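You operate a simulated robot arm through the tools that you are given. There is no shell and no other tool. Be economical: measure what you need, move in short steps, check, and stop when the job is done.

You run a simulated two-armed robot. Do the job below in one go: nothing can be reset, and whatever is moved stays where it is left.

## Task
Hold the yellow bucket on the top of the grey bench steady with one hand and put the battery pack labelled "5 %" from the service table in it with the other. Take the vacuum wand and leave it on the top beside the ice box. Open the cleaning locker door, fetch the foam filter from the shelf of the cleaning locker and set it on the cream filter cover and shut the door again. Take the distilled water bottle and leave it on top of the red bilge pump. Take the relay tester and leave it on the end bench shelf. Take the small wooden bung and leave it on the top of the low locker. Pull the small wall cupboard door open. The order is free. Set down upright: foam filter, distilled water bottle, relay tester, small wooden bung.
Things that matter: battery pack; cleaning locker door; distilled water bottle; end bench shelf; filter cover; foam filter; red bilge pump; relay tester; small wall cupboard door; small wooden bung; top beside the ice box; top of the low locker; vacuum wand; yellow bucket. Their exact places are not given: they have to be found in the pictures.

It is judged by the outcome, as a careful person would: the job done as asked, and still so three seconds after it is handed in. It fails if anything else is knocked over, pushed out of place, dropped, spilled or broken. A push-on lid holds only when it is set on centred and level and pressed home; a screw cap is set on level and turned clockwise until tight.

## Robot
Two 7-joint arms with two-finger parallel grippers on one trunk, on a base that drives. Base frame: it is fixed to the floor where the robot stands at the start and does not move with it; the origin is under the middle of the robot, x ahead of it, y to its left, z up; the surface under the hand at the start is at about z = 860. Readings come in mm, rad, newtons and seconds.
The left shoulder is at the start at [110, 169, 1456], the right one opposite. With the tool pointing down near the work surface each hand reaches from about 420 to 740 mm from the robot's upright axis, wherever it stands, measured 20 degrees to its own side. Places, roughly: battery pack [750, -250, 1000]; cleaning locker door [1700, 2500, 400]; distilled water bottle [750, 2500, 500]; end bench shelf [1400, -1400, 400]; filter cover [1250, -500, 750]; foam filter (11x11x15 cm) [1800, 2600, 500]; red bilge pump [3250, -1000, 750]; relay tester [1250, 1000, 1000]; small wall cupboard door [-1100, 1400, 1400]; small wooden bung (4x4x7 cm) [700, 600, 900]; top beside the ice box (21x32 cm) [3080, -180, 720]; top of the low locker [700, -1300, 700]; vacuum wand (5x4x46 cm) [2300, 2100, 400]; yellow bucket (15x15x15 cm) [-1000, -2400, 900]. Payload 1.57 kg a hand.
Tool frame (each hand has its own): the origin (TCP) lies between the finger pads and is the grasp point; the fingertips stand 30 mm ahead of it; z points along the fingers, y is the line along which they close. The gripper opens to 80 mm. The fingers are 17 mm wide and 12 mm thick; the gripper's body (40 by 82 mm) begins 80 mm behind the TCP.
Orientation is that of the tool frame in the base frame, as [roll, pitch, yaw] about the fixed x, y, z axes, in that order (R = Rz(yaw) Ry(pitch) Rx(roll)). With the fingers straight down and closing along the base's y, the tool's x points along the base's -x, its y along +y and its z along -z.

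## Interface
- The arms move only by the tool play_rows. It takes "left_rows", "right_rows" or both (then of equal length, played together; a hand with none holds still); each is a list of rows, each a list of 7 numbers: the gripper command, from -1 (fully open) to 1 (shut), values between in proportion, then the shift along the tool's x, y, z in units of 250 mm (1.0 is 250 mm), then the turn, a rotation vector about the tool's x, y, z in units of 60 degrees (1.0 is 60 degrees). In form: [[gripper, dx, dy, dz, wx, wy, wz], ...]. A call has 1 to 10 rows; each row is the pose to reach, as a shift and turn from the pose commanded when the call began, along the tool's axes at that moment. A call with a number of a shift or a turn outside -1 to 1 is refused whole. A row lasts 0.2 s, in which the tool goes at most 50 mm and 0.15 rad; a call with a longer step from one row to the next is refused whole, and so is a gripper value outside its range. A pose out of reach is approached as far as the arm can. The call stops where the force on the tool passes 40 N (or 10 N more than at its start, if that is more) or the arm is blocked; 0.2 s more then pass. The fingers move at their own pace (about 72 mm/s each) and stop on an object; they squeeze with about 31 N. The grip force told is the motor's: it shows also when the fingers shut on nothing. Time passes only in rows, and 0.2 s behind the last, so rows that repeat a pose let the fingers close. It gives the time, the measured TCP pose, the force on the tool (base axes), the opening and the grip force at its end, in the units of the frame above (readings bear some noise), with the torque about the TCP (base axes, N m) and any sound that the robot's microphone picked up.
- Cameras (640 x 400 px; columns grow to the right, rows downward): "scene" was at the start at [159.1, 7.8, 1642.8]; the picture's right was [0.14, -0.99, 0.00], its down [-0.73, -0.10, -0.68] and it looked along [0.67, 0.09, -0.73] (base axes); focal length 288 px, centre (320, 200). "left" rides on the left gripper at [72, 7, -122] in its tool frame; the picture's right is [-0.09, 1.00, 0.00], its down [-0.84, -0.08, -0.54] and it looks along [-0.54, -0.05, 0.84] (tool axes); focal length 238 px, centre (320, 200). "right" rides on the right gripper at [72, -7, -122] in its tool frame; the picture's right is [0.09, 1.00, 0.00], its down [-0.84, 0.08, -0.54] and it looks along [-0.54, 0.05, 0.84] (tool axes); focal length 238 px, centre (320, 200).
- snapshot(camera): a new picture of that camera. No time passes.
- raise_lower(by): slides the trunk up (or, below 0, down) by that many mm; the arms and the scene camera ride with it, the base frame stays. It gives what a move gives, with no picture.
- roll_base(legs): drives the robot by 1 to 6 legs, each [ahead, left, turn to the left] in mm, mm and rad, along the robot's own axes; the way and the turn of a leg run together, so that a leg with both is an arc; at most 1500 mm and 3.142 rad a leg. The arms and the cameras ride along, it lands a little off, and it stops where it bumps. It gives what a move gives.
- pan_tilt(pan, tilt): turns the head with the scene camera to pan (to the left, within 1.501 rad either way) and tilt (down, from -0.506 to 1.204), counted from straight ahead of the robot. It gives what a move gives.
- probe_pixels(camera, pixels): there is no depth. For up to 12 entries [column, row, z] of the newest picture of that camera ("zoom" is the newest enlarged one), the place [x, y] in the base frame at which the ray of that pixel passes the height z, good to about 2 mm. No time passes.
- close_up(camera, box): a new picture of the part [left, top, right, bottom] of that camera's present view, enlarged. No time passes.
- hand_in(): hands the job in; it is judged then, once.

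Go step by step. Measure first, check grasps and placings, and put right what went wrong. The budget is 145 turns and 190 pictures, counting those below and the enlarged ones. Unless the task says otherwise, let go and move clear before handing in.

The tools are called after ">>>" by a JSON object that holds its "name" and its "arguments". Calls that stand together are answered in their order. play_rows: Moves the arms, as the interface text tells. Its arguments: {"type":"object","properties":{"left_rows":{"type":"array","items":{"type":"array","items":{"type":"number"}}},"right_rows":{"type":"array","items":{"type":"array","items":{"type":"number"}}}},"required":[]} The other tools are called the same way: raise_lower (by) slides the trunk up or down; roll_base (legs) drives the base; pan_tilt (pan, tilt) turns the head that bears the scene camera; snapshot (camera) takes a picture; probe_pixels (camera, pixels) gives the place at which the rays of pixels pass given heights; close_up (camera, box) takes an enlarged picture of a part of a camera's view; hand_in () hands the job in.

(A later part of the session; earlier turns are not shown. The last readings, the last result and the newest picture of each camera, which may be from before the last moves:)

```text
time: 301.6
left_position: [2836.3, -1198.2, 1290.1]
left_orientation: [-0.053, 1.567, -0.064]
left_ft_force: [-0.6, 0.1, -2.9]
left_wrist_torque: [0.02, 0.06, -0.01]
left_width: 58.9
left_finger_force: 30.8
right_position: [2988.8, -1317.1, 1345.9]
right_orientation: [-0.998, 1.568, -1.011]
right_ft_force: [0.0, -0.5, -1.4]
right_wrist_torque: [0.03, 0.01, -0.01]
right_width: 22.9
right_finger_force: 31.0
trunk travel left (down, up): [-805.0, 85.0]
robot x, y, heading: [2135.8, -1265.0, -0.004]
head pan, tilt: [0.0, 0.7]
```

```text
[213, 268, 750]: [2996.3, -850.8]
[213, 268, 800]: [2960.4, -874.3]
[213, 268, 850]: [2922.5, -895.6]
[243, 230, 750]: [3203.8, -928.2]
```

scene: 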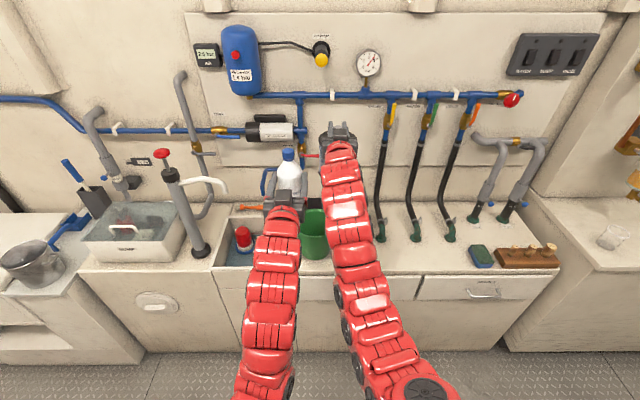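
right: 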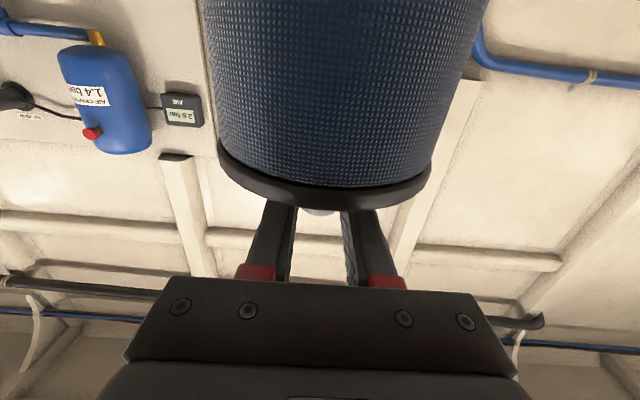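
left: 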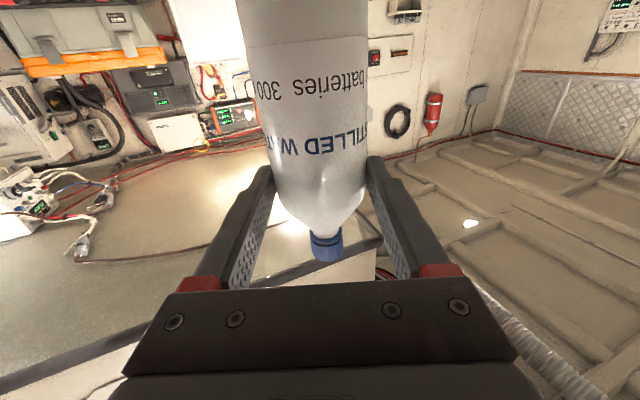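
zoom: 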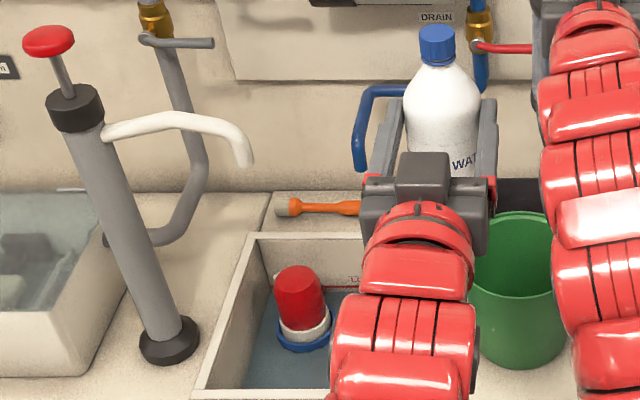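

The pump top is at about (3208,-926,744), below the tank rim (~790), so I need a higher grip on the bottle. I'll swing the right arm (filter) aside, then set the bottle down on free counter and regrip higher.

>>> {"name": "probe_pixels", "arguments": {"camera": "scene", "pixels": [[400, 262, 790], [400, 272, 790], [400, 245, 790], [300, 352, 0], [440, 262, 790]]}}

>>> {"name": "play_rows", "arguments": {"right_rows": [[1, 0, -0.157, -0.001, 0.05, 0, 0], [1, 0, -0.314, -0.002, 0.1, 0, 0], [1, 0, -0.471, -0.003, 0.15, 0, 0], [1, 0, -0.629, -0.003, 0.2, 0, 0], [1, 0, -0.786, -0.004, 0.25, 0, 0], [1, 0, -0.943, -0.005, 0.3, 0, 0]]}}

>>> {"name": "play_rows", "arguments": {"right_rows": [[1, 0, -0.157, -0.001, 0.05, 0, 0], [1, 0, -0.314, -0.002, 0.1, 0, 0], [1, 0, -0.471, -0.003, 0.15, 0, 0], [1, 0, -0.629, -0.003, 0.2, 0, 0], [1, 0, -0.786, -0.004, 0.25, 0, 0], [1, 0, -0.943, -0.005, 0.3, 0, 0]]}}

>>> {"name": "play_rows", "arguments": {"right_rows": [[1, 0, -0.157, -0.001, 0.05, 0, 0], [1, 0, -0.314, -0.002, 0.1, 0, 0], [1, 0, -0.471, -0.003, 0.15, 0, 0], [1, 0, -0.629, -0.003, 0.2, 0, 0], [1, 0, -0.786, -0.004, 0.25, 0, 0], [1, 0, -0.943, -0.005, 0.3, 0, 0]]}}

>>> {"name": "play_rows", "arguments": {"right_rows": [[1, 0, -0.157, -0.001, 0.05, 0, 0], [1, 0, -0.314, -0.002, 0.1, 0, 0], [1, 0, -0.471, -0.003, 0.15, 0, 0], [1, 0, -0.629, -0.003, 0.2, 0, 0], [1, 0, -0.786, -0.004, 0.25, 0, 0], [1, 0, -0.943, -0.005, 0.3, 0, 0]]}}

>>> {"name": "snapshot", "arguments": {"camera": "scene"}}

```text
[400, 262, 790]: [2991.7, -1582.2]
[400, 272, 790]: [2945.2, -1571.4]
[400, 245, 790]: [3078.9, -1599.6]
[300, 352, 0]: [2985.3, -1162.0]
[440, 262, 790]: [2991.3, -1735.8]
```

```text
time: 303.0
left_position: [2836.0, -1198.9, 1289.7]
left_orientation: [0.36, 1.568, 0.345]
left_ft_force: [0.5, -0.5, -4.0]
left_wrist_torque: [0.0, 0.07, 0.01]
left_width: 58.7
left_finger_force: 31.2
right_position: [2984.1, -1552.8, 1347.0]
right_orientation: [-3.113, 1.57, 2.84]
right_ft_force: [0.3, -0.7, -0.8]
right_wrist_torque: [-0.01, -0.03, 0.01]
right_width: 22.7
right_finger_force: 31.0
trunk travel left (down, up): [-805.0, 85.0]
robot x, y, heading: [2134.7, -1265.6, -0.006]
head pan, tilt: [0.0, 0.7]
```

```text
time: 304.4
left_position: [2835.2, -1200.2, 1291.1]
left_orientation: [0.333, 1.567, 0.318]
left_ft_force: [-0.3, 0.3, -4.3]
left_wrist_torque: [-0.01, 0.09, -0.01]
left_width: 58.5
left_finger_force: 31.3
right_position: [2907.7, -1776.8, 1346.7]
right_orientation: [1.387, 1.569, 0.744]
right_ft_force: [0.1, 0.2, -1.0]
right_wrist_torque: [0.0, -0.02, -0.01]
right_width: 22.8
right_finger_force: 30.9
trunk travel left (down, up): [-805.0, 85.0]
robot x, y, heading: [2130.4, -1264.1, -0.003]
head pan, tilt: [0.0, 0.7]
```

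```text
time: 305.8
left_position: [2835.7, -1199.6, 1290.5]
left_orientation: [0.312, 1.568, 0.298]
left_ft_force: [0.0, 0.0, -4.1]
left_wrist_torque: [0.02, 0.05, 0.04]
left_width: 58.8
left_finger_force: 30.7
right_position: [2762.1, -1966.7, 1348.2]
right_orientation: [1.538, 1.569, 0.581]
right_ft_force: [1.4, -0.2, -1.4]
right_wrist_torque: [-0.01, -0.04, 0.0]
right_width: 22.9
right_finger_force: 31.4
trunk travel left (down, up): [-805.0, 85.0]
robot x, y, heading: [2133.9, -1264.2, -0.004]
head pan, tilt: [0.0, 0.7]
```

```text
time: 307.2
left_position: [2834.5, -1199.9, 1290.7]
left_orientation: [0.251, 1.568, 0.235]
left_ft_force: [-0.8, -0.8, -3.6]
left_wrist_torque: [0.0, 0.07, -0.01]
left_width: 58.7
left_finger_force: 30.4
right_position: [2571.4, -2099.0, 1345.7]
right_orientation: [0.614, 1.568, -0.655]
right_ft_force: [0.3, -0.3, -0.3]
right_wrist_torque: [0.0, 0.02, -0.01]
right_width: 22.9
right_finger_force: 31.0
trunk travel left (down, up): [-805.0, 85.0]
robot x, y, heading: [2135.0, -1265.6, -0.007]
head pan, tilt: [0.0, 0.7]
```

```text
58 pictures are left
```

scene: 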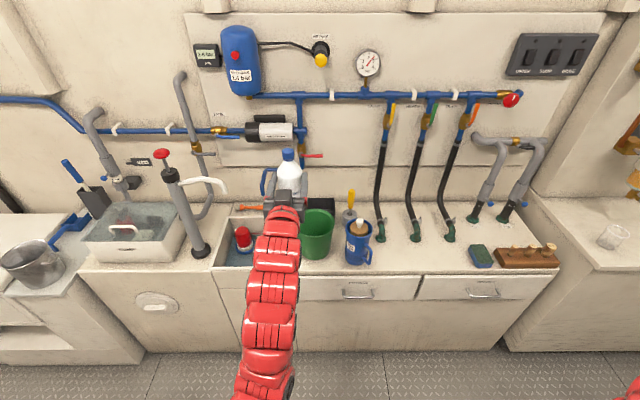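

The counter is clear in front of the hoses at about (3030,-1580). I'll drive there and lower the trunk by 400 mm.

>>> {"name": "roll_base", "arguments": {"legs": [[0, -380, 0], [185, 0, 0.005]]}}

>>> {"name": "raise_lower", "arguments": {"by": -390}}

>>> {"name": "pan_tilt", "arguments": {"pan": 0.2, "tilt": 0.6}}

>>> {"name": "snapshot", "arguments": {"camera": "scene"}}

```text
time: 310.7
left_position: [3018.2, -1577.4, 1291.4]
left_orientation: [0.126, 1.568, 0.112]
left_ft_force: [0.4, 0.0, -4.6]
left_wrist_torque: [0.01, 0.1, -0.02]
left_width: 58.6
left_finger_force: 30.9
right_position: [2754.1, -2476.7, 1347.5]
right_orientation: [0.693, 1.569, -0.577]
right_ft_force: [0.3, 0.0, -1.0]
right_wrist_torque: [0.03, -0.02, 0.03]
right_width: 23.1
right_finger_force: 31.1
trunk travel left (down, up): [-805.0, 85.0]
robot x, y, heading: [2316.3, -1649.0, -0.003]
head pan, tilt: [0.0, 0.7]
```

```text
time: 314.5
left_position: [3019.3, -1577.3, 899.2]
left_orientation: [0.19, 1.567, 0.179]
left_ft_force: [0.1, -1.0, -2.2]
left_wrist_torque: [0.02, 0.06, 0.0]
left_width: 58.9
left_finger_force: 30.9
right_position: [2754.7, -2477.9, 956.0]
right_orientation: [0.451, 1.57, -0.819]
right_ft_force: [-0.5, 0.1, -1.3]
right_wrist_torque: [-0.05, 0.01, 0.0]
right_width: 22.7
right_finger_force: 31.3
trunk travel left (down, up): [-415.0, 475.0]
robot x, y, heading: [2313.0, -1648.6, -0.006]
head pan, tilt: [0.0, 0.7]
```

```text
time: 315.2
left_position: [3020.1, -1577.8, 899.9]
left_orientation: [0.203, 1.566, 0.193]
left_ft_force: [0.3, 0.1, -3.2]
left_wrist_torque: [0.02, 0.04, -0.01]
left_width: 58.6
left_finger_force: 30.8
right_position: [2756.0, -2478.0, 955.6]
right_orientation: [0.458, 1.569, -0.812]
right_ft_force: [0.4, 0.4, -1.0]
right_wrist_torque: [0.01, -0.02, 0.01]
right_width: 22.8
right_finger_force: 31.2
trunk travel left (down, up): [-415.0, 475.0]
robot x, y, heading: [2317.4, -1645.5, -0.004]
head pan, tilt: [0.201, 0.6]
```

```text
57 pictures are left
```

scene: 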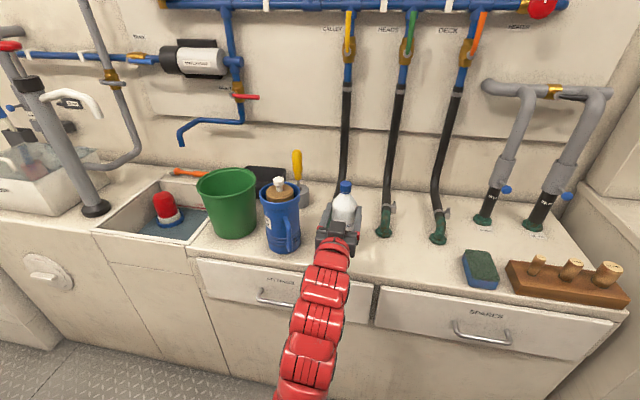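

I'll lower the bottle in small steps until it touches the counter.

>>> {"name": "play_rows", "arguments": {"left_rows": [[1, 0.05, 0, 0, 0, 0, 0], [1, 0.08, 0, 0, 0, 0, 0], [1, 0.1, 0, 0, 0, 0, 0], [1, 0.11, 0, 0, 0, 0, 0]]}}

>>> {"name": "play_rows", "arguments": {"left_rows": [[1, 0.01, 0, 0, 0, 0, 0], [1, 0.02, 0, 0, 0, 0, 0], [1, 0.03, 0, 0, 0, 0, 0]]}}

```text
time: 316.2
left_position: [3017.8, -1576.7, 873.1]
left_orientation: [0.169, 1.567, 0.156]
left_ft_force: [0.2, 0.6, -3.5]
left_wrist_torque: [-0.03, 0.1, -0.02]
left_width: 58.7
left_finger_force: 30.5
right_position: [2754.8, -2477.3, 956.8]
right_orientation: [0.448, 1.569, -0.822]
right_ft_force: [0.3, -0.3, -1.7]
right_wrist_torque: [-0.03, -0.01, -0.04]
right_width: 22.9
right_finger_force: 31.1
trunk travel left (down, up): [-415.0, 475.0]
robot x, y, heading: [2316.0, -1647.8, 0.0]
head pan, tilt: [0.201, 0.6]
```

```text
time: 317.0
left_position: [3018.8, -1576.9, 865.2]
left_orientation: [0.169, 1.566, 0.157]
left_ft_force: [0.3, -0.5, -2.8]
left_wrist_torque: [0.01, 0.05, -0.03]
left_width: 59.0
left_finger_force: 30.9
right_position: [2755.1, -2477.8, 957.0]
right_orientation: [0.445, 1.57, -0.822]
right_ft_force: [0.0, -0.6, -0.8]
right_wrist_torque: [0.0, 0.05, 0.01]
right_width: 22.9
right_finger_force: 30.8
trunk travel left (down, up): [-415.0, 475.0]
robot x, y, heading: [2311.8, -1646.6, -0.009]
head pan, tilt: [0.201, 0.6]
```

Not yet touching at a bottom height of about 782; continuing down gently.

>>> {"name": "play_rows", "arguments": {"left_rows": [[1, 0.012, 0, 0, 0, 0, 0], [1, 0.024, 0, 0, 0, 0, 0], [1, 0.036, 0, 0, 0, 0, 0], [1, 0.048, 0, 0, 0, 0, 0]]}}

>>> {"name": "play_rows", "arguments": {"left_rows": [[1, 0.012, 0, 0, 0, 0, 0], [1, 0.024, 0, 0, 0, 0, 0], [1, 0.036, 0, 0, 0, 0, 0]]}}

>>> {"name": "close_up", "arguments": {"camera": "scene", "box": [260, 160, 400, 270]}}

```text
time: 318.0
left_position: [3019.0, -1576.4, 854.1]
left_orientation: [0.165, 1.568, 0.152]
left_ft_force: [0.7, 0.2, -4.0]
left_wrist_torque: [-0.01, 0.08, 0.0]
left_width: 58.9
left_finger_force: 30.9
right_position: [2755.3, -2477.7, 956.6]
right_orientation: [0.438, 1.568, -0.83]
right_ft_force: [-0.5, 0.2, 0.0]
right_wrist_torque: [0.03, 0.01, -0.04]
right_width: 22.6
right_finger_force: 31.2
trunk travel left (down, up): [-415.0, 475.0]
robot x, y, heading: [2313.0, -1646.2, -0.002]
head pan, tilt: [0.201, 0.6]
```

```text
time: 318.8
left_position: [3018.5, -1577.5, 848.1]
left_orientation: [0.024, 1.56, 0.01]
left_ft_force: [4.6, -0.9, 10.5]
left_wrist_torque: [-0.04, -0.24, 0.05]
left_width: 58.9
left_finger_force: 31.1
right_position: [2755.0, -2477.0, 956.4]
right_orientation: [0.81, 1.57, -0.459]
right_ft_force: [-0.9, -0.7, -0.5]
right_wrist_torque: [-0.04, 0.0, -0.04]
right_width: 22.8
right_finger_force: 30.9
trunk travel left (down, up): [-415.0, 475.0]
robot x, y, heading: [2316.2, -1647.4, -0.008]
head pan, tilt: [0.201, 0.6]
```

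```text
3.64 times, centred on (330, 215) of scene
```

zoom: 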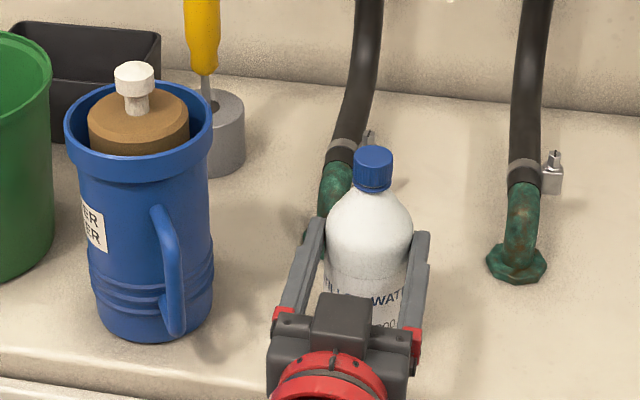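

It touches at TCP 848, so the counter is at ≈767. I'll open slightly, raise 14 mm, regrip and lift.

>>> {"name": "play_rows", "arguments": {"left_rows": [[1, -0.008, 0, 0, 0, 0, 0], [-0.3, -0.008, 0, 0, 0, 0, 0], [-0.75, -0.008, 0, 0, 0, 0, 0], [-0.75, -0.008, 0, 0, 0, 0, 0], [-0.75, -0.06, 0, 0, 0, 0, 0], [-0.75, -0.06, 0, 0, 0, 0, 0], [1, -0.06, 0, 0, 0, 0, 0], [1, -0.06, 0, 0, 0, 0, 0], [1, -0.06, 0, 0, 0, 0, 0]]}}

>>> {"name": "play_rows", "arguments": {"left_rows": [[1, -0.1, 0, 0, 0, 0, 0], [1, -0.2, 0, 0, 0, 0, 0], [1, -0.2, 0, 0, 0, 0, 0]]}}

>>> {"name": "close_up", "arguments": {"camera": "scene", "box": [0, 60, 240, 250]}}

>>> {"name": "probe_pixels", "arguments": {"camera": "zoom", "pixels": [[442, 366, 744], [442, 366, 700], [442, 366, 780], [262, 130, 900], [262, 130, 950], [262, 130, 1000], [260, 400, 767]]}}

```text
time: 320.8
left_position: [3018.3, -1577.0, 859.4]
left_orientation: [0.202, 1.567, 0.19]
left_ft_force: [-1.6, 0.4, -0.1]
left_wrist_torque: [0.0, 0.11, 0.0]
left_width: 58.9
left_finger_force: 31.2
right_position: [2755.3, -2476.3, 955.5]
right_orientation: [-2.577, 1.571, 2.437]
right_ft_force: [0.7, 0.0, -1.1]
right_wrist_torque: [-0.02, -0.03, 0.02]
right_width: 22.9
right_finger_force: 31.4
trunk travel left (down, up): [-415.0, 475.0]
robot x, y, heading: [2315.5, -1647.3, -0.004]
head pan, tilt: [0.201, 0.6]
```

```text
time: 321.6
left_position: [3019.4, -1577.7, 907.8]
left_orientation: [0.599, 1.567, 0.585]
left_ft_force: [0.4, -0.5, -4.0]
left_wrist_torque: [0.03, 0.07, -0.01]
left_width: 58.7
left_finger_force: 31.0
right_position: [2756.2, -2477.5, 956.3]
right_orientation: [0.434, 1.57, -0.835]
right_ft_force: [0.0, -0.5, -1.0]
right_wrist_torque: [0.0, -0.01, 0.04]
right_width: 22.6
right_finger_force: 31.4
trunk travel left (down, up): [-415.0, 475.0]
robot x, y, heading: [2316.7, -1647.0, -0.004]
head pan, tilt: [0.201, 0.6]
```

```text
2.11 times, centred on (120, 155) of scene
```

zoom: 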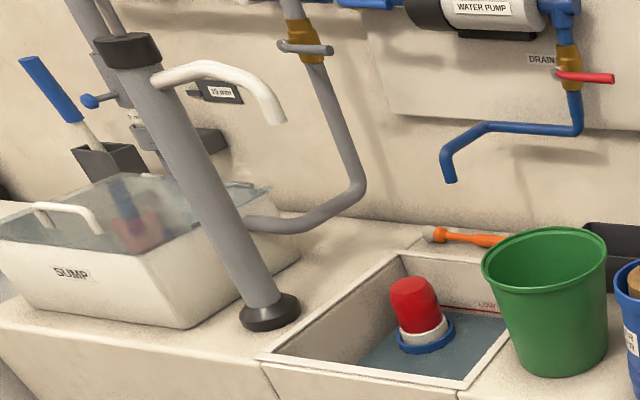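

```text
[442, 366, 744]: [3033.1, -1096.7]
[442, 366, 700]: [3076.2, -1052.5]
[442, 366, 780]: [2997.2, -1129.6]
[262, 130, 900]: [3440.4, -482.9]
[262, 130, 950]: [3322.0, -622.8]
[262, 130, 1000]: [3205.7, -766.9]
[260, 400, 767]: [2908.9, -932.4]
```

>>> {"name": "probe_pixels", "arguments": {"camera": "zoom", "pixels": [[411, 285, 730], [411, 285, 744], [411, 285, 760], [411, 285, 790], [280, 122, 900], [280, 122, 950], [280, 122, 1000], [258, 355, 770], [458, 387, 770]]}}

```text
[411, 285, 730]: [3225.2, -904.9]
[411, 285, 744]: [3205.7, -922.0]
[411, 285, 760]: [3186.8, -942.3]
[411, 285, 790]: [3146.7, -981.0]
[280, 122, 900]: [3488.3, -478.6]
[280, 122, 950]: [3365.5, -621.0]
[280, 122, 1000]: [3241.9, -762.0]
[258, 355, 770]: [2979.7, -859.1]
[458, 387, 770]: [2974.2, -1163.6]
```

Three views agree: pump top (3206,-924,744); the spout hangs above at z≈1055, clear of the bottle. I'll back off, shift left and drive in front of the tank.

>>> {"name": "roll_base", "arguments": {"legs": [[-200, 0, 0.004], [0, 652, 0], [310, 0, 0]]}}

>>> {"name": "pan_tilt", "arguments": {"pan": 0.0, "tilt": 0.6}}

>>> {"name": "snapshot", "arguments": {"camera": "scene"}}

```text
time: 328.1
left_position: [3123.0, -915.5, 907.5]
left_orientation: [0.325, 1.568, 0.318]
left_ft_force: [-0.3, -0.1, -3.4]
left_wrist_torque: [0.02, 0.06, 0.03]
left_width: 59.1
left_finger_force: 30.7
right_position: [2866.9, -1817.7, 955.0]
right_orientation: [0.0, 1.567, -1.262]
right_ft_force: [0.1, -1.1, -1.3]
right_wrist_torque: [0.03, -0.01, -0.02]
right_width: 22.5
right_finger_force: 31.4
trunk travel left (down, up): [-415.0, 475.0]
robot x, y, heading: [2419.8, -989.8, 0.003]
head pan, tilt: [0.201, 0.6]
```

```text
time: 328.8
left_position: [3123.2, -915.6, 908.0]
left_orientation: [0.449, 1.57, 0.446]
left_ft_force: [0.0, 0.8, -3.4]
left_wrist_torque: [0.0, 0.06, -0.02]
left_width: 58.6
left_finger_force: 30.8
right_position: [2866.4, -1817.2, 956.2]
right_orientation: [0.389, 1.57, -0.877]
right_ft_force: [-0.2, 0.1, -1.1]
right_wrist_torque: [-0.01, -0.01, 0.02]
right_width: 22.9
right_finger_force: 31.6
trunk travel left (down, up): [-415.0, 475.0]
robot x, y, heading: [2418.2, -988.5, 0.003]
head pan, tilt: [0.0, 0.6]
```

```text
54 pictures are left
```

scene: 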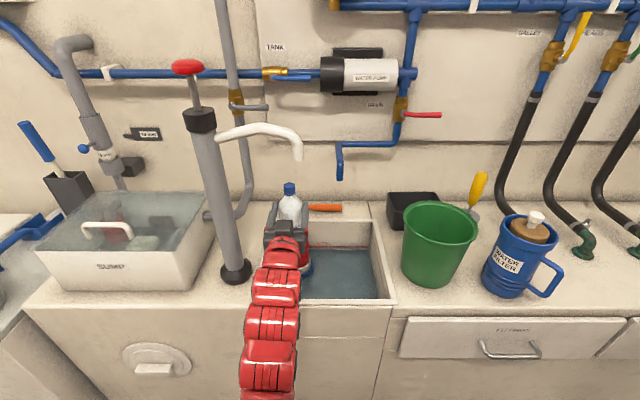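

I'll extend 75 mm to put the bottle over the pump and check the view before lowering.

>>> {"name": "play_rows", "arguments": {"left_rows": [[1, 0, -0.018, 0.15, 0, 0, 0], [1, 0, -0.036, 0.302, 0, 0, 0], [1, 0, -0.036, 0.302, 0, 0, 0], [1, 0.12, -0.036, 0.302, 0, 0, 0], [1, 0.2, -0.036, 0.302, 0, 0, 0], [1, 0.24, -0.036, 0.302, 0, 0, 0], [1, 0.24, -0.036, 0.302, 0, 0, 0]]}}

>>> {"name": "close_up", "arguments": {"camera": "scene", "box": [190, 110, 390, 290]}}

>>> {"name": "snapshot", "arguments": {"camera": "left"}}

```text
time: 330.4
left_position: [3196.3, -926.7, 853.3]
left_orientation: [0.08, 1.559, 0.073]
left_ft_force: [2.0, -3.2, 24.3]
left_wrist_torque: [-0.1, -0.71, 0.15]
left_width: 58.9
left_finger_force: 30.9
right_position: [2864.5, -1817.9, 957.0]
right_orientation: [1.157, 1.567, -0.105]
right_ft_force: [-0.3, 0.2, -1.2]
right_wrist_torque: [-0.01, -0.01, 0.01]
right_width: 22.9
right_finger_force: 30.8
trunk travel left (down, up): [-415.0, 475.0]
robot x, y, heading: [2424.1, -986.0, 0.005]
head pan, tilt: [0.0, 0.6]
```

```text
2.22 times, centred on (290, 200) of scene
```

zoom: 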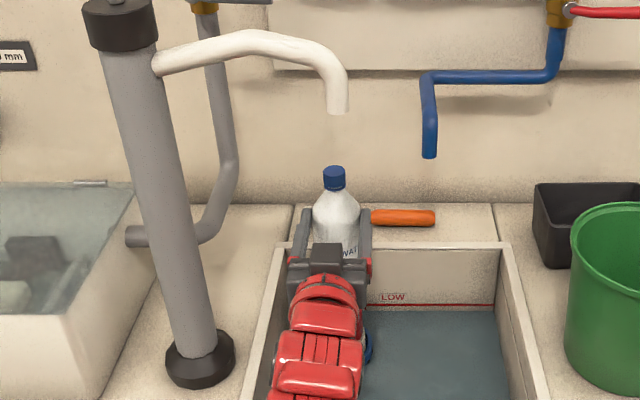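

```text
52 pictures are left
```

left: 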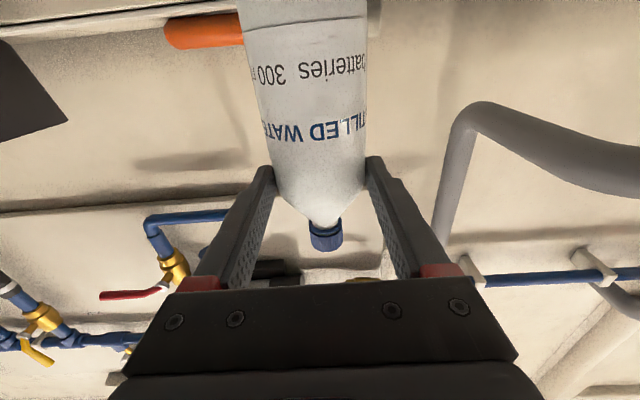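

Contact (24 N) came at TCP 853, so the pump's top is at ≈758; the axis from azimuths alone is (3204,-925), which matches the bottle. I'll ease the load, release gently and back off.

>>> {"name": "play_rows", "arguments": {"left_rows": [[1, -0.012, 0, 0, 0, 0, 0], [1, -0.016, 0, 0, 0, 0, 0], [1, -0.016, 0, 0, 0, 0, 0]]}}

>>> {"name": "play_rows", "arguments": {"left_rows": [[0, 0, 0, 0, 0, 0, 0], [-0.6, 0, 0, 0, 0, 0, 0], [-0.8, 0, 0, 0, 0, 0, 0], [-0.8, 0, 0, 0, 0, 0, 0]]}}

>>> {"name": "snapshot", "arguments": {"camera": "left"}}

>>> {"name": "close_up", "arguments": {"camera": "scene", "box": [240, 150, 340, 240]}}

```text
time: 331.2
left_position: [3196.4, -927.1, 852.2]
left_orientation: [0.432, 1.568, 0.427]
left_ft_force: [-0.9, -0.7, 13.1]
left_wrist_torque: [0.09, -0.32, 0.01]
left_width: 58.4
left_finger_force: 30.9
right_position: [2864.8, -1816.6, 956.5]
right_orientation: [0.978, 1.567, -0.285]
right_ft_force: [0.4, 0.0, -1.2]
right_wrist_torque: [-0.01, -0.01, -0.01]
right_width: 22.8
right_finger_force: 31.1
trunk travel left (down, up): [-415.0, 475.0]
robot x, y, heading: [2420.7, -991.2, 0.002]
head pan, tilt: [0.0, 0.6]
```

```text
time: 332.2
left_position: [3197.8, -925.6, 851.9]
left_orientation: [0.331, 1.567, 0.324]
left_ft_force: [0.2, 0.6, -0.4]
left_wrist_torque: [-0.01, 0.0, 0.02]
left_width: 72.1
left_finger_force: 0.1
right_position: [2866.4, -1816.1, 955.8]
right_orientation: [0.645, 1.57, -0.614]
right_ft_force: [-0.4, 0.4, -1.2]
right_wrist_torque: [0.0, 0.02, -0.03]
right_width: 22.6
right_finger_force: 31.4
trunk travel left (down, up): [-415.0, 475.0]
robot x, y, heading: [2424.2, -985.4, 0.007]
head pan, tilt: [0.0, 0.6]
```

```text
51 pictures are left
```

left: 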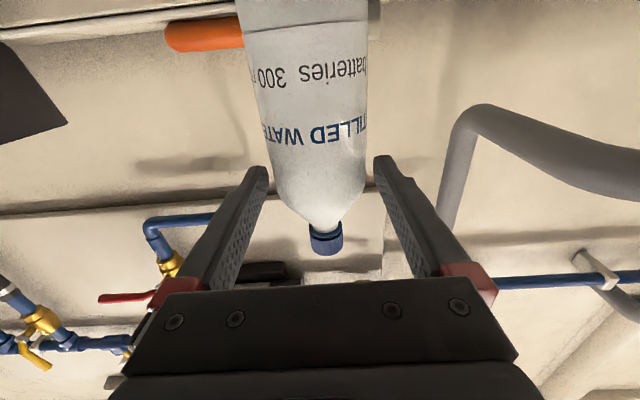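

```text
4.44 times, centred on (290, 195) of scene
```

zoom: 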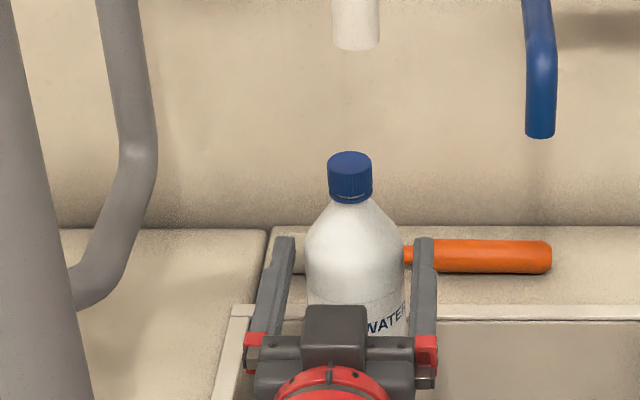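

The bottle stands on its own. I'll open fully and withdraw straight back, then look.

>>> {"name": "play_rows", "arguments": {"left_rows": [[-1, 0, 0, 0, 0, 0, 0], [-1, 0, 0, 0, 0, 0, 0], [-1, 0, 0, -0.08, 0, 0, 0], [-1, 0, 0, -0.18, 0, 0, 0], [-1, 0, 0, -0.3, 0, 0, 0], [-1, 0, 0, -0.42, 0, 0, 0]]}}

>>> {"name": "roll_base", "arguments": {"legs": [[-300, 0, 0]]}}

>>> {"name": "raise_lower", "arguments": {"by": 300}}

>>> {"name": "snapshot", "arguments": {"camera": "scene"}}

```text
time: 333.6
left_position: [3090.6, -924.0, 853.2]
left_orientation: [0.155, 1.565, 0.151]
left_ft_force: [-0.4, 0.1, 0.0]
left_wrist_torque: [-0.01, -0.01, 0.03]
left_width: 79.9
left_finger_force: 0.0
right_position: [2867.1, -1816.9, 957.7]
right_orientation: [0.666, 1.569, -0.597]
right_ft_force: [0.0, 0.0, -1.2]
right_wrist_torque: [-0.02, 0.0, -0.01]
right_width: 22.7
right_finger_force: 30.3
trunk travel left (down, up): [-415.0, 475.0]
robot x, y, heading: [2420.5, -987.1, 0.003]
head pan, tilt: [0.0, 0.6]
```

```text
time: 335.6
left_position: [2798.0, -927.5, 853.0]
left_orientation: [0.195, 1.567, 0.185]
left_ft_force: [-0.9, -0.4, -1.1]
left_wrist_torque: [0.01, 0.01, 0.02]
left_width: 80.0
left_finger_force: 0.1
right_position: [2570.4, -1818.5, 956.3]
right_orientation: [0.782, 1.57, -0.483]
right_ft_force: [0.4, -0.8, -1.7]
right_wrist_torque: [0.02, 0.01, 0.02]
right_width: 22.5
right_finger_force: 31.1
trunk travel left (down, up): [-415.0, 475.0]
robot x, y, heading: [2126.8, -988.3, -0.003]
head pan, tilt: [0.0, 0.6]
```

```text
time: 338.6
left_position: [2797.7, -925.9, 1152.6]
left_orientation: [0.243, 1.568, 0.234]
left_ft_force: [-0.1, -0.9, 0.4]
left_wrist_torque: [0.05, -0.01, -0.02]
left_width: 80.2
left_finger_force: 0.0
right_position: [2570.8, -1818.9, 1257.1]
right_orientation: [0.592, 1.57, -0.672]
right_ft_force: [0.1, 0.2, -2.0]
right_wrist_torque: [-0.04, 0.01, 0.02]
right_width: 22.6
right_finger_force: 30.9
trunk travel left (down, up): [-715.0, 175.0]
robot x, y, heading: [2129.0, -989.5, 0.005]
head pan, tilt: [0.0, 0.6]
```

```text
49 pictures are left
```

scene: 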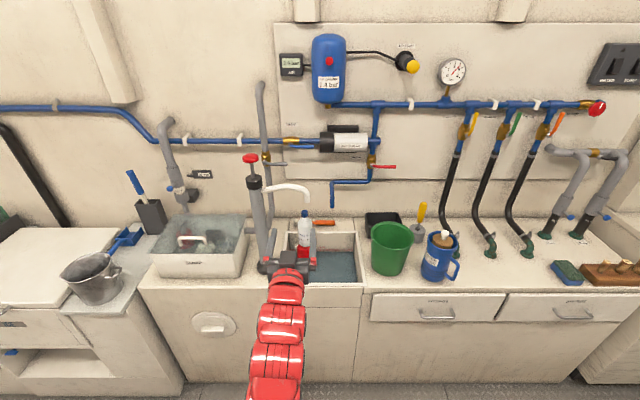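

The bottle stands on the red pump. Next is the filter: I'll turn round to face the −x side and bring the right arm back to the front.

>>> {"name": "roll_base", "arguments": {"legs": [[-100, 0, 0], [0, 0, -1.571], [0, 0, -1.571]]}}

>>> {"name": "play_rows", "arguments": {"right_rows": [[1, 0, 0.15, -0.048, -0.05, 0, 0], [1, 0, 0.299, -0.096, -0.1, 0, 0], [1, 0, 0.449, -0.143, -0.15, 0, 0], [1, 0, 0.599, -0.191, -0.2, 0, 0], [1, 0, 0.748, -0.239, -0.25, 0, 0], [1, 0, 0.898, -0.287, -0.3, 0, 0]]}}

>>> {"name": "play_rows", "arguments": {"right_rows": [[1, 0, 0.15, -0.048, -0.05, 0, 0], [1, 0, 0.299, -0.096, -0.1, 0, 0], [1, 0, 0.449, -0.143, -0.15, 0, 0], [1, 0, 0.599, -0.191, -0.2, 0, 0], [1, 0, 0.748, -0.239, -0.25, 0, 0], [1, 0, 0.898, -0.287, -0.3, 0, 0]]}}

>>> {"name": "pan_tilt", "arguments": {"pan": 0.0, "tilt": 0.6}}

>>> {"name": "snapshot", "arguments": {"camera": "scene"}}

```text
time: 344.4
left_position: [2037.6, -1662.1, 1154.6]
left_orientation: [-0.19, 1.565, -1.854]
left_ft_force: [0.4, -0.1, 1.2]
left_wrist_torque: [0.01, -0.02, -0.02]
left_width: 79.8
left_finger_force: 0.1
right_position: [1172.0, -1369.5, 1260.1]
right_orientation: [0.879, 1.556, -2.017]
right_ft_force: [16.8, 2.0, 0.7]
right_wrist_torque: [0.03, -0.22, -0.2]
right_width: 25.6
right_finger_force: 31.2
trunk travel left (down, up): [-715.0, 175.0]
robot x, y, heading: [2028.3, -989.4, -1.655]
head pan, tilt: [0.0, 0.6]
stopped in leg 3: the force on the tool passed its limit at 51 N (the readings are from after the stop); the commanded pose is now the measured one
```

```text
time: 345.8
left_position: [2033.5, -1664.8, 1152.7]
left_orientation: [0.208, 1.567, -1.459]
left_ft_force: [-0.3, -0.7, -0.9]
left_wrist_torque: [-0.06, -0.03, -0.03]
left_width: 79.9
left_finger_force: 0.0
right_position: [1291.4, -1570.2, 1257.0]
right_orientation: [0.809, 1.562, -1.777]
right_ft_force: [1.2, -0.2, -1.4]
right_wrist_torque: [0.02, 0.01, 0.03]
right_width: 25.3
right_finger_force: 30.7
trunk travel left (down, up): [-715.0, 175.0]
robot x, y, heading: [2030.6, -988.4, -1.659]
head pan, tilt: [0.0, 0.6]
```

```text
time: 347.2
left_position: [2033.1, -1665.4, 1152.2]
left_orientation: [0.105, 1.566, -1.559]
left_ft_force: [0.9, -0.7, -0.1]
left_wrist_torque: [-0.06, 0.01, 0.03]
left_width: 80.0
left_finger_force: 0.0
right_position: [1469.3, -1725.0, 1259.7]
right_orientation: [0.426, 1.56, -1.848]
right_ft_force: [-1.1, 0.3, -1.1]
right_wrist_torque: [-0.01, 0.06, -0.02]
right_width: 25.2
right_finger_force: 30.8
trunk travel left (down, up): [-715.0, 175.0]
robot x, y, heading: [2029.2, -990.9, -1.662]
head pan, tilt: [0.0, 0.6]
```

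```text
time: 347.8
left_position: [2032.3, -1663.8, 1152.5]
left_orientation: [0.272, 1.568, -1.392]
left_ft_force: [0.6, -0.6, 0.3]
left_wrist_torque: [0.01, 0.01, -0.02]
left_width: 80.1
left_finger_force: 0.1
right_position: [1468.5, -1723.2, 1258.1]
right_orientation: [0.519, 1.562, -1.751]
right_ft_force: [0.9, 0.4, -1.7]
right_wrist_torque: [-0.01, 0.03, 0.01]
right_width: 25.2
right_finger_force: 31.5
trunk travel left (down, up): [-715.0, 175.0]
robot x, y, heading: [2026.6, -989.4, -1.656]
head pan, tilt: [0.0, 0.6]
```

```text
48 pictures are left
```

scene: 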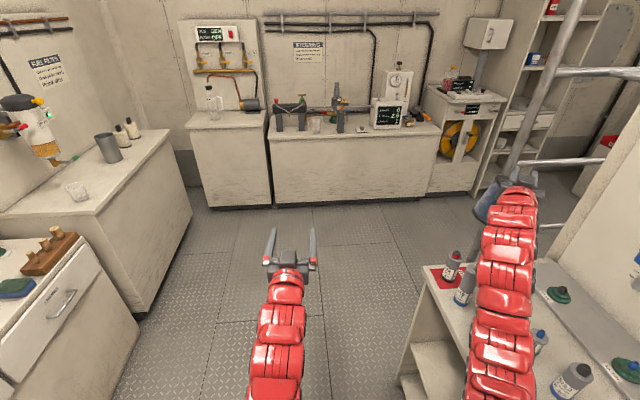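

The filter brushed something (the grip reads 25 mm now). I'll check it in the right camera and a close-up.

>>> {"name": "snapshot", "arguments": {"camera": "right"}}

>>> {"name": "close_up", "arguments": {"camera": "scene", "box": [400, 140, 640, 400]}}

```text
47 pictures are left
```

right: 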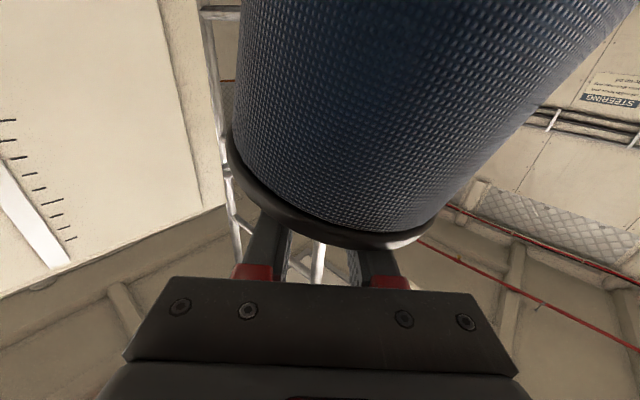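

```text
1.54 times, centred on (520, 270) of scene
```

zoom: 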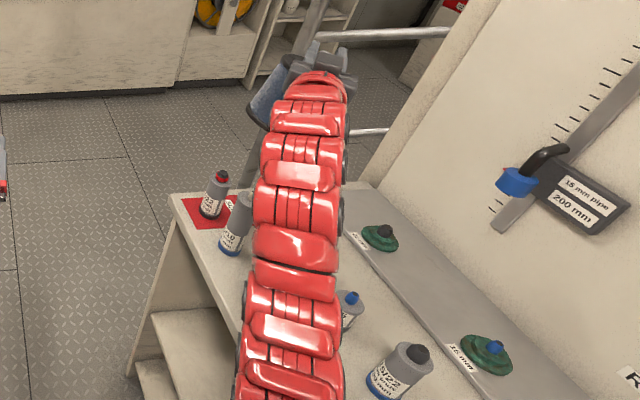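

The filter has rolled about 20° in the grip. I'll counter-rotate the hand to bring it upright, and look right for the cream cover.

>>> {"name": "play_rows", "arguments": {"right_rows": [[1, 0, 0, 0, 0, 0, -0.12], [1, 0, 0, 0, 0, 0, -0.24], [1, 0, 0, 0, 0, 0, -0.35], [1, 0, 0, 0, 0, 0, -0.35]]}}

>>> {"name": "snapshot", "arguments": {"camera": "right"}}

>>> {"name": "pan_tilt", "arguments": {"pan": -1.3, "tilt": 0.65}}

>>> {"name": "snapshot", "arguments": {"camera": "scene"}}

```text
time: 348.8
left_position: [2032.2, -1663.1, 1152.0]
left_orientation: [0.277, 1.567, -1.389]
left_ft_force: [0.2, -0.6, 0.5]
left_wrist_torque: [-0.02, 0.05, -0.03]
left_width: 80.0
left_finger_force: 0.1
right_position: [1469.3, -1723.4, 1259.0]
right_orientation: [-1.547, 1.206, 2.463]
right_ft_force: [0.0, -0.3, -1.4]
right_wrist_torque: [-0.03, 0.03, 0.04]
right_width: 24.9
right_finger_force: 30.4
trunk travel left (down, up): [-715.0, 175.0]
robot x, y, heading: [2026.5, -987.3, -1.654]
head pan, tilt: [0.0, 0.6]
```

```text
45 pictures are left
```

right: 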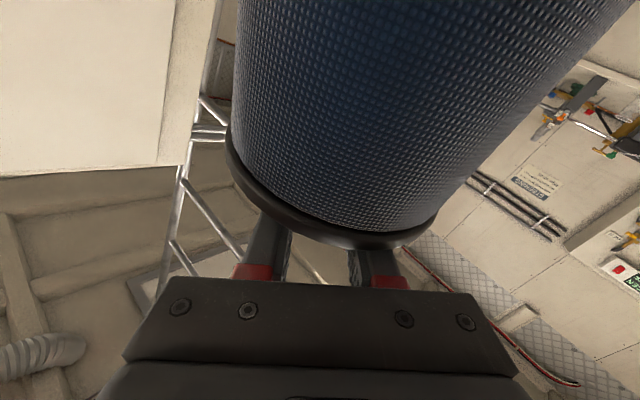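

```text
time: 350.3
left_position: [2032.9, -1663.6, 1152.9]
left_orientation: [0.271, 1.567, -1.393]
left_ft_force: [-0.1, -0.3, 0.5]
left_wrist_torque: [0.01, 0.03, 0.0]
left_width: 79.9
left_finger_force: 0.1
right_position: [1468.3, -1724.3, 1259.0]
right_orientation: [-1.545, 1.211, 2.465]
right_ft_force: [-0.5, 0.1, -0.6]
right_wrist_torque: [-0.01, 0.0, -0.02]
right_width: 25.0
right_finger_force: 31.2
trunk travel left (down, up): [-715.0, 175.0]
robot x, y, heading: [2025.5, -988.3, -1.655]
head pan, tilt: [-1.3, 0.649]
```

```text
44 pictures are left
```

scene: 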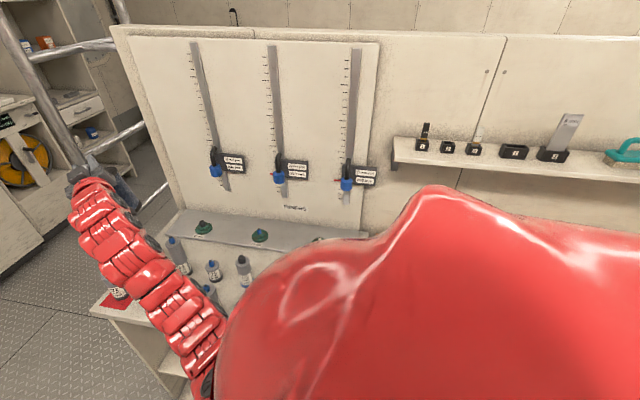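

I'll move away from the panel (towards +x), then turn right to face −x in front of the cover area.

>>> {"name": "roll_base", "arguments": {"legs": [[0, 330, 0], [0, 0, -1.487]]}}

>>> {"name": "pan_tilt", "arguments": {"pan": 0.0, "tilt": 0.65}}

>>> {"name": "snapshot", "arguments": {"camera": "scene"}}

```text
time: 356.1
left_position: [1683.0, -1078.4, 1152.7]
left_orientation: [0.268, 1.567, -2.885]
left_ft_force: [0.6, -0.3, 0.7]
left_wrist_torque: [0.02, 0.02, 0.02]
left_width: 79.8
left_finger_force: 0.1
right_position: [1577.5, -522.4, 1259.2]
right_orientation: [-1.546, 1.21, 0.974]
right_ft_force: [1.0, -0.3, -2.1]
right_wrist_torque: [0.01, 0.05, 0.0]
right_width: 24.1
right_finger_force: 30.5
trunk travel left (down, up): [-715.0, 175.0]
robot x, y, heading: [2353.8, -1016.3, 3.133]
head pan, tilt: [-1.3, 0.649]
```

```text
time: 357.5
left_position: [1681.8, -1078.6, 1152.4]
left_orientation: [0.266, 1.569, -2.887]
left_ft_force: [-0.2, 0.7, 0.1]
left_wrist_torque: [0.02, 0.01, 0.0]
left_width: 79.9
left_finger_force: 0.0
right_position: [1575.3, -521.7, 1258.9]
right_orientation: [-1.545, 1.21, 0.975]
right_ft_force: [0.7, -0.3, -1.2]
right_wrist_torque: [0.0, 0.05, 0.0]
right_width: 24.0
right_finger_force: 31.3
trunk travel left (down, up): [-715.0, 175.0]
robot x, y, heading: [2354.7, -1017.7, 3.139]
head pan, tilt: [0.0, 0.649]
```

```text
43 pictures are left
```

scene: 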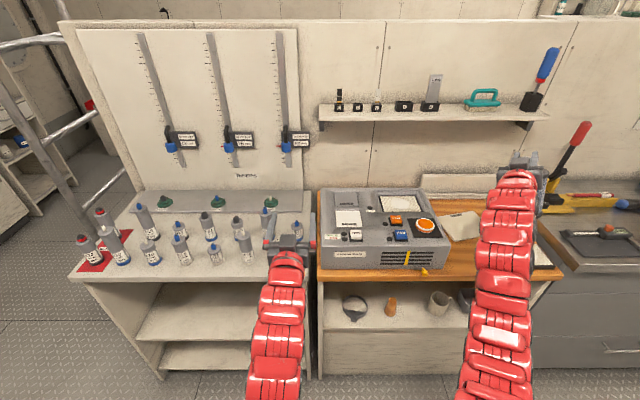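

I see the end bench (left, open shelf facing me) and a wooden bench on the right, partly hidden by my arm. I'll shift right to uncover the spot around (1250,-500).

>>> {"name": "roll_base", "arguments": {"legs": [[0, -320, 0]]}}

>>> {"name": "snapshot", "arguments": {"camera": "scene"}}

>>> {"name": "close_up", "arguments": {"camera": "scene", "box": [330, 150, 510, 330]}}

```text
time: 359.7
left_position: [1682.6, -754.5, 1152.4]
left_orientation: [0.288, 1.568, -2.868]
left_ft_force: [0.3, 0.0, 0.1]
left_wrist_torque: [-0.02, 0.0, 0.01]
left_width: 79.7
left_finger_force: 0.0
right_position: [1578.7, -196.1, 1259.5]
right_orientation: [-1.547, 1.208, 0.972]
right_ft_force: [0.3, 0.0, -0.8]
right_wrist_torque: [0.0, 0.04, 0.01]
right_width: 23.4
right_finger_force: 31.0
trunk travel left (down, up): [-715.0, 175.0]
robot x, y, heading: [2357.0, -691.4, 3.139]
head pan, tilt: [0.0, 0.649]
```

```text
42 pictures are left
```

scene: 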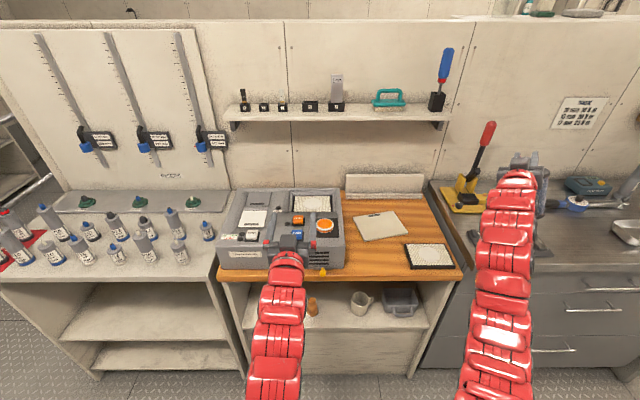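

```text
2.22 times, centred on (420, 240) of scene
```

zoom: 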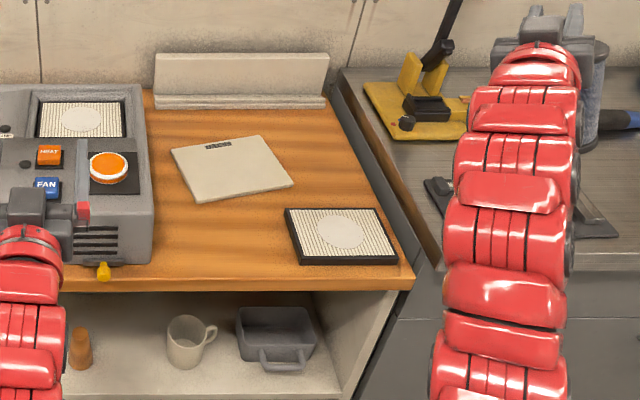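

A cream plate with a label lies at scene (380,225). I'll zoom to read the label and measure it.

>>> {"name": "close_up", "arguments": {"camera": "scene", "box": [345, 200, 415, 250]}}

>>> {"name": "probe_pixels", "arguments": {"camera": "scene", "pixels": [[380, 226, 720], [380, 226, 750], [380, 226, 780], [354, 216, 750], [391, 209, 750], [409, 232, 750], [369, 240, 750], [463, 277, 750], [463, 277, 780], [225, 281, 760]]}}

```text
8.00 times, centred on (380, 225) of scene
```

zoom: 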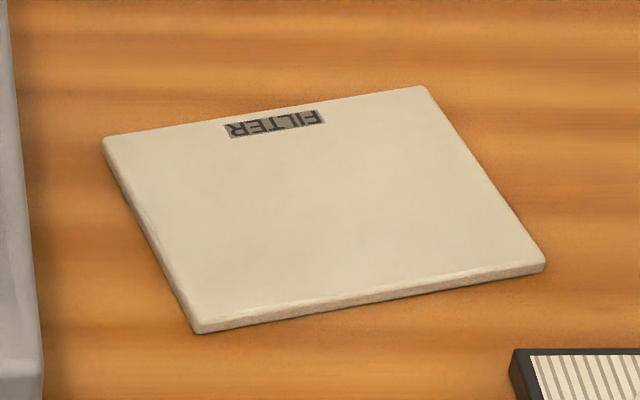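

```text
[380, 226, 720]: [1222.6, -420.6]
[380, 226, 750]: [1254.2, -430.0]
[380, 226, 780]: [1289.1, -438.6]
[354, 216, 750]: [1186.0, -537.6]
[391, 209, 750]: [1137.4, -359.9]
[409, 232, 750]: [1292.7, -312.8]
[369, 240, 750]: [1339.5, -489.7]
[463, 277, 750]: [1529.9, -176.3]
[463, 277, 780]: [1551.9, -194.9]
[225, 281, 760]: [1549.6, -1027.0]
```

"FILTER" is on it — that's the cream filter cover, centred about (1240,-425). I'll raise the left hand out of the way, line up the base, lower the trunk 300 mm, and look again.

>>> {"name": "play_rows", "arguments": {"left_rows": [[0, -0.18, 0, 0, 0, 0, 0], [0, -0.36, 0, 0, 0, 0, 0], [0, -0.54, 0, 0, 0, 0, 0], [0, -0.72, 0, 0, 0, 0, 0], [0, -0.9, 0, 0, 0, 0, 0], [0, -1, 0, 0, 0, 0, 0]]}}

>>> {"name": "roll_base", "arguments": {"legs": [[0, 229, 0]]}}

>>> {"name": "raise_lower", "arguments": {"by": -300}}

>>> {"name": "pan_tilt", "arguments": {"pan": -0.3, "tilt": 0.45}}

>>> {"name": "snapshot", "arguments": {"camera": "scene"}}

```text
time: 361.1
left_position: [1686.9, -752.8, 1404.0]
left_orientation: [0.324, 1.569, -2.833]
left_ft_force: [0.4, -0.2, 0.2]
left_wrist_torque: [0.03, -0.02, 0.0]
left_width: 40.0
left_finger_force: 0.1
right_position: [1577.5, -197.8, 1259.5]
right_orientation: [-1.545, 1.208, 0.972]
right_ft_force: [0.1, 0.5, -1.1]
right_wrist_torque: [0.0, 0.01, 0.0]
right_width: 23.0
right_finger_force: 31.4
trunk travel left (down, up): [-715.0, 175.0]
robot x, y, heading: [2354.9, -696.2, 3.136]
head pan, tilt: [0.0, 0.649]
```

```text
time: 362.8
left_position: [1685.2, -986.7, 1403.6]
left_orientation: [0.309, 1.568, -2.847]
left_ft_force: [-0.1, -0.3, -0.6]
left_wrist_torque: [-0.03, 0.01, 0.0]
left_width: 40.0
left_finger_force: 0.0
right_position: [1577.4, -429.0, 1260.2]
right_orientation: [-1.549, 1.208, 0.973]
right_ft_force: [-0.8, -0.2, -1.2]
right_wrist_torque: [0.03, 0.04, 0.01]
right_width: 23.1
right_finger_force: 31.4
trunk travel left (down, up): [-715.0, 175.0]
robot x, y, heading: [2355.2, -928.1, 3.136]
head pan, tilt: [0.0, 0.649]
```

```text
time: 365.5
left_position: [1686.9, -987.0, 1115.2]
left_orientation: [0.004, 1.565, 3.131]
left_ft_force: [-0.3, 0.2, -0.2]
left_wrist_torque: [-0.03, -0.03, -0.05]
left_width: 40.1
left_finger_force: 0.0
right_position: [1580.5, -430.9, 987.7]
right_orientation: [-1.447, 1.208, 1.069]
right_ft_force: [-4.0, 1.6, 19.6]
right_wrist_torque: [-0.01, 0.19, 0.02]
right_width: 22.8
right_finger_force: 30.8
trunk travel left (down, up): [-425.0, 465.0]
robot x, y, heading: [2355.0, -929.0, 3.138]
head pan, tilt: [0.0, 0.649]
stopped: the force on the tool passed its limit at 50 N (the readings are from after the stop); the commanded pose is now the measured one
```

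```text
time: 366.3
left_position: [1689.6, -988.6, 1116.7]
left_orientation: [-0.173, 1.563, 2.952]
left_ft_force: [-0.6, -0.3, 0.5]
left_wrist_torque: [0.02, 0.03, 0.01]
left_width: 40.3
left_finger_force: 0.0
right_position: [1581.3, -433.7, 988.1]
right_orientation: [-1.457, 1.207, 1.057]
right_ft_force: [-3.5, 1.6, 33.5]
right_wrist_torque: [-0.01, 0.17, -0.05]
right_width: 23.1
right_finger_force: 31.0
trunk travel left (down, up): [-425.0, 465.0]
robot x, y, heading: [2354.7, -927.9, 3.138]
head pan, tilt: [-0.3, 0.45]
```

```text
39 pictures are left
```

scene: 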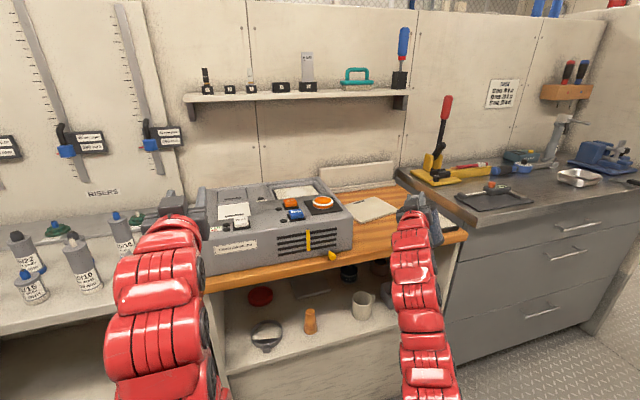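

The filter touched down on the bench edge at TCP 988, so the bench is higher than I assumed (≈840). I'll raise 60 mm and check the filter's attitude.

>>> {"name": "raise_lower", "arguments": {"by": 70}}

>>> {"name": "snapshot", "arguments": {"camera": "right"}}

>>> {"name": "close_up", "arguments": {"camera": "scene", "box": [340, 130, 500, 260]}}

```text
time: 367.4
left_position: [1685.5, -986.2, 1185.3]
left_orientation: [0.246, 1.567, -2.91]
left_ft_force: [0.3, -0.4, 0.4]
left_wrist_torque: [-0.01, -0.01, 0.0]
left_width: 40.1
left_finger_force: 0.0
right_position: [1578.0, -430.6, 1049.5]
right_orientation: [-1.486, 1.211, 1.032]
right_ft_force: [0.5, 0.8, -1.3]
right_wrist_torque: [0.06, 0.04, -0.04]
right_width: 22.7
right_finger_force: 31.2
trunk travel left (down, up): [-495.0, 395.0]
robot x, y, heading: [2356.9, -927.9, 3.138]
head pan, tilt: [-0.3, 0.45]
```

```text
38 pictures are left
```

right: 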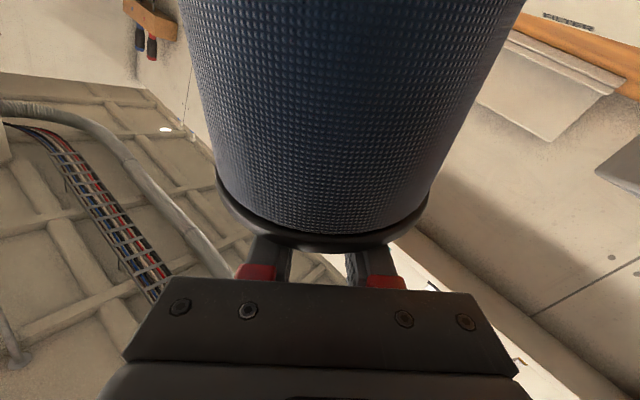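

```text
3.08 times, centred on (420, 195) of scene
```

zoom: 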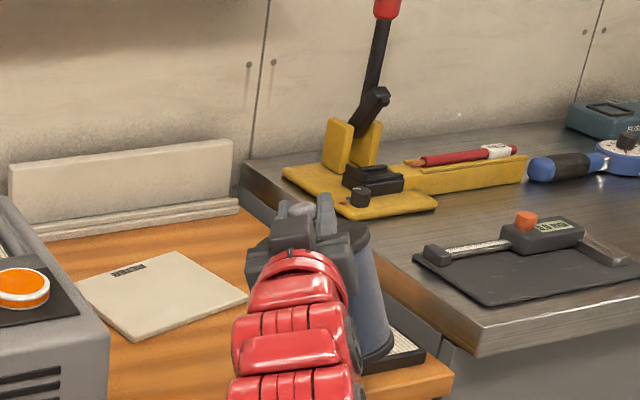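

The filter has reseated square in the pads, so the hand itself now needs turning back level. I'll do that and triangulate the cover from this second view.

>>> {"name": "probe_pixels", "arguments": {"camera": "zoom", "pixels": [[160, 293, 780], [160, 293, 820], [160, 293, 850], [75, 285, 830], [178, 252, 830], [248, 297, 830], [135, 338, 830]]}}

>>> {"name": "play_rows", "arguments": {"right_rows": [[1, 0, 0, 0, 0, 0, 0.12], [1, 0, 0, 0, 0, 0, 0.24], [1, 0, 0, 0, 0, 0, 0.35], [1, 0, 0, 0, 0, 0, 0.35]]}}

>>> {"name": "snapshot", "arguments": {"camera": "right"}}

```text
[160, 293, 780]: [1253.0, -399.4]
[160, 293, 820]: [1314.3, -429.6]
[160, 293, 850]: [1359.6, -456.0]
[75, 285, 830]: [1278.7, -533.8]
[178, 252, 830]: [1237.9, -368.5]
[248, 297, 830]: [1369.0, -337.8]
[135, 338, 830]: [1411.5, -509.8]
```

```text
time: 368.4
left_position: [1685.0, -986.2, 1183.7]
left_orientation: [0.26, 1.567, -2.897]
left_ft_force: [-0.4, -0.2, 0.1]
left_wrist_torque: [-0.01, -0.03, -0.01]
left_width: 39.7
left_finger_force: 0.2
right_position: [1578.7, -432.1, 1048.9]
right_orientation: [0.229, 1.538, 2.75]
right_ft_force: [0.7, -0.2, -1.2]
right_wrist_torque: [0.01, 0.01, -0.02]
right_width: 22.6
right_finger_force: 30.8
trunk travel left (down, up): [-495.0, 395.0]
robot x, y, heading: [2355.7, -926.2, 3.134]
head pan, tilt: [-0.3, 0.45]
```

```text
36 pictures are left
```

right: 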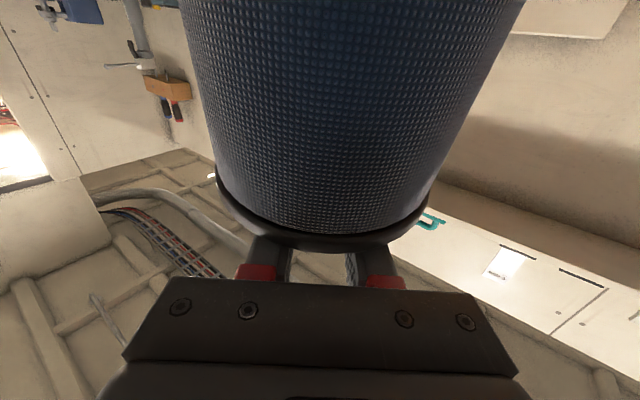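

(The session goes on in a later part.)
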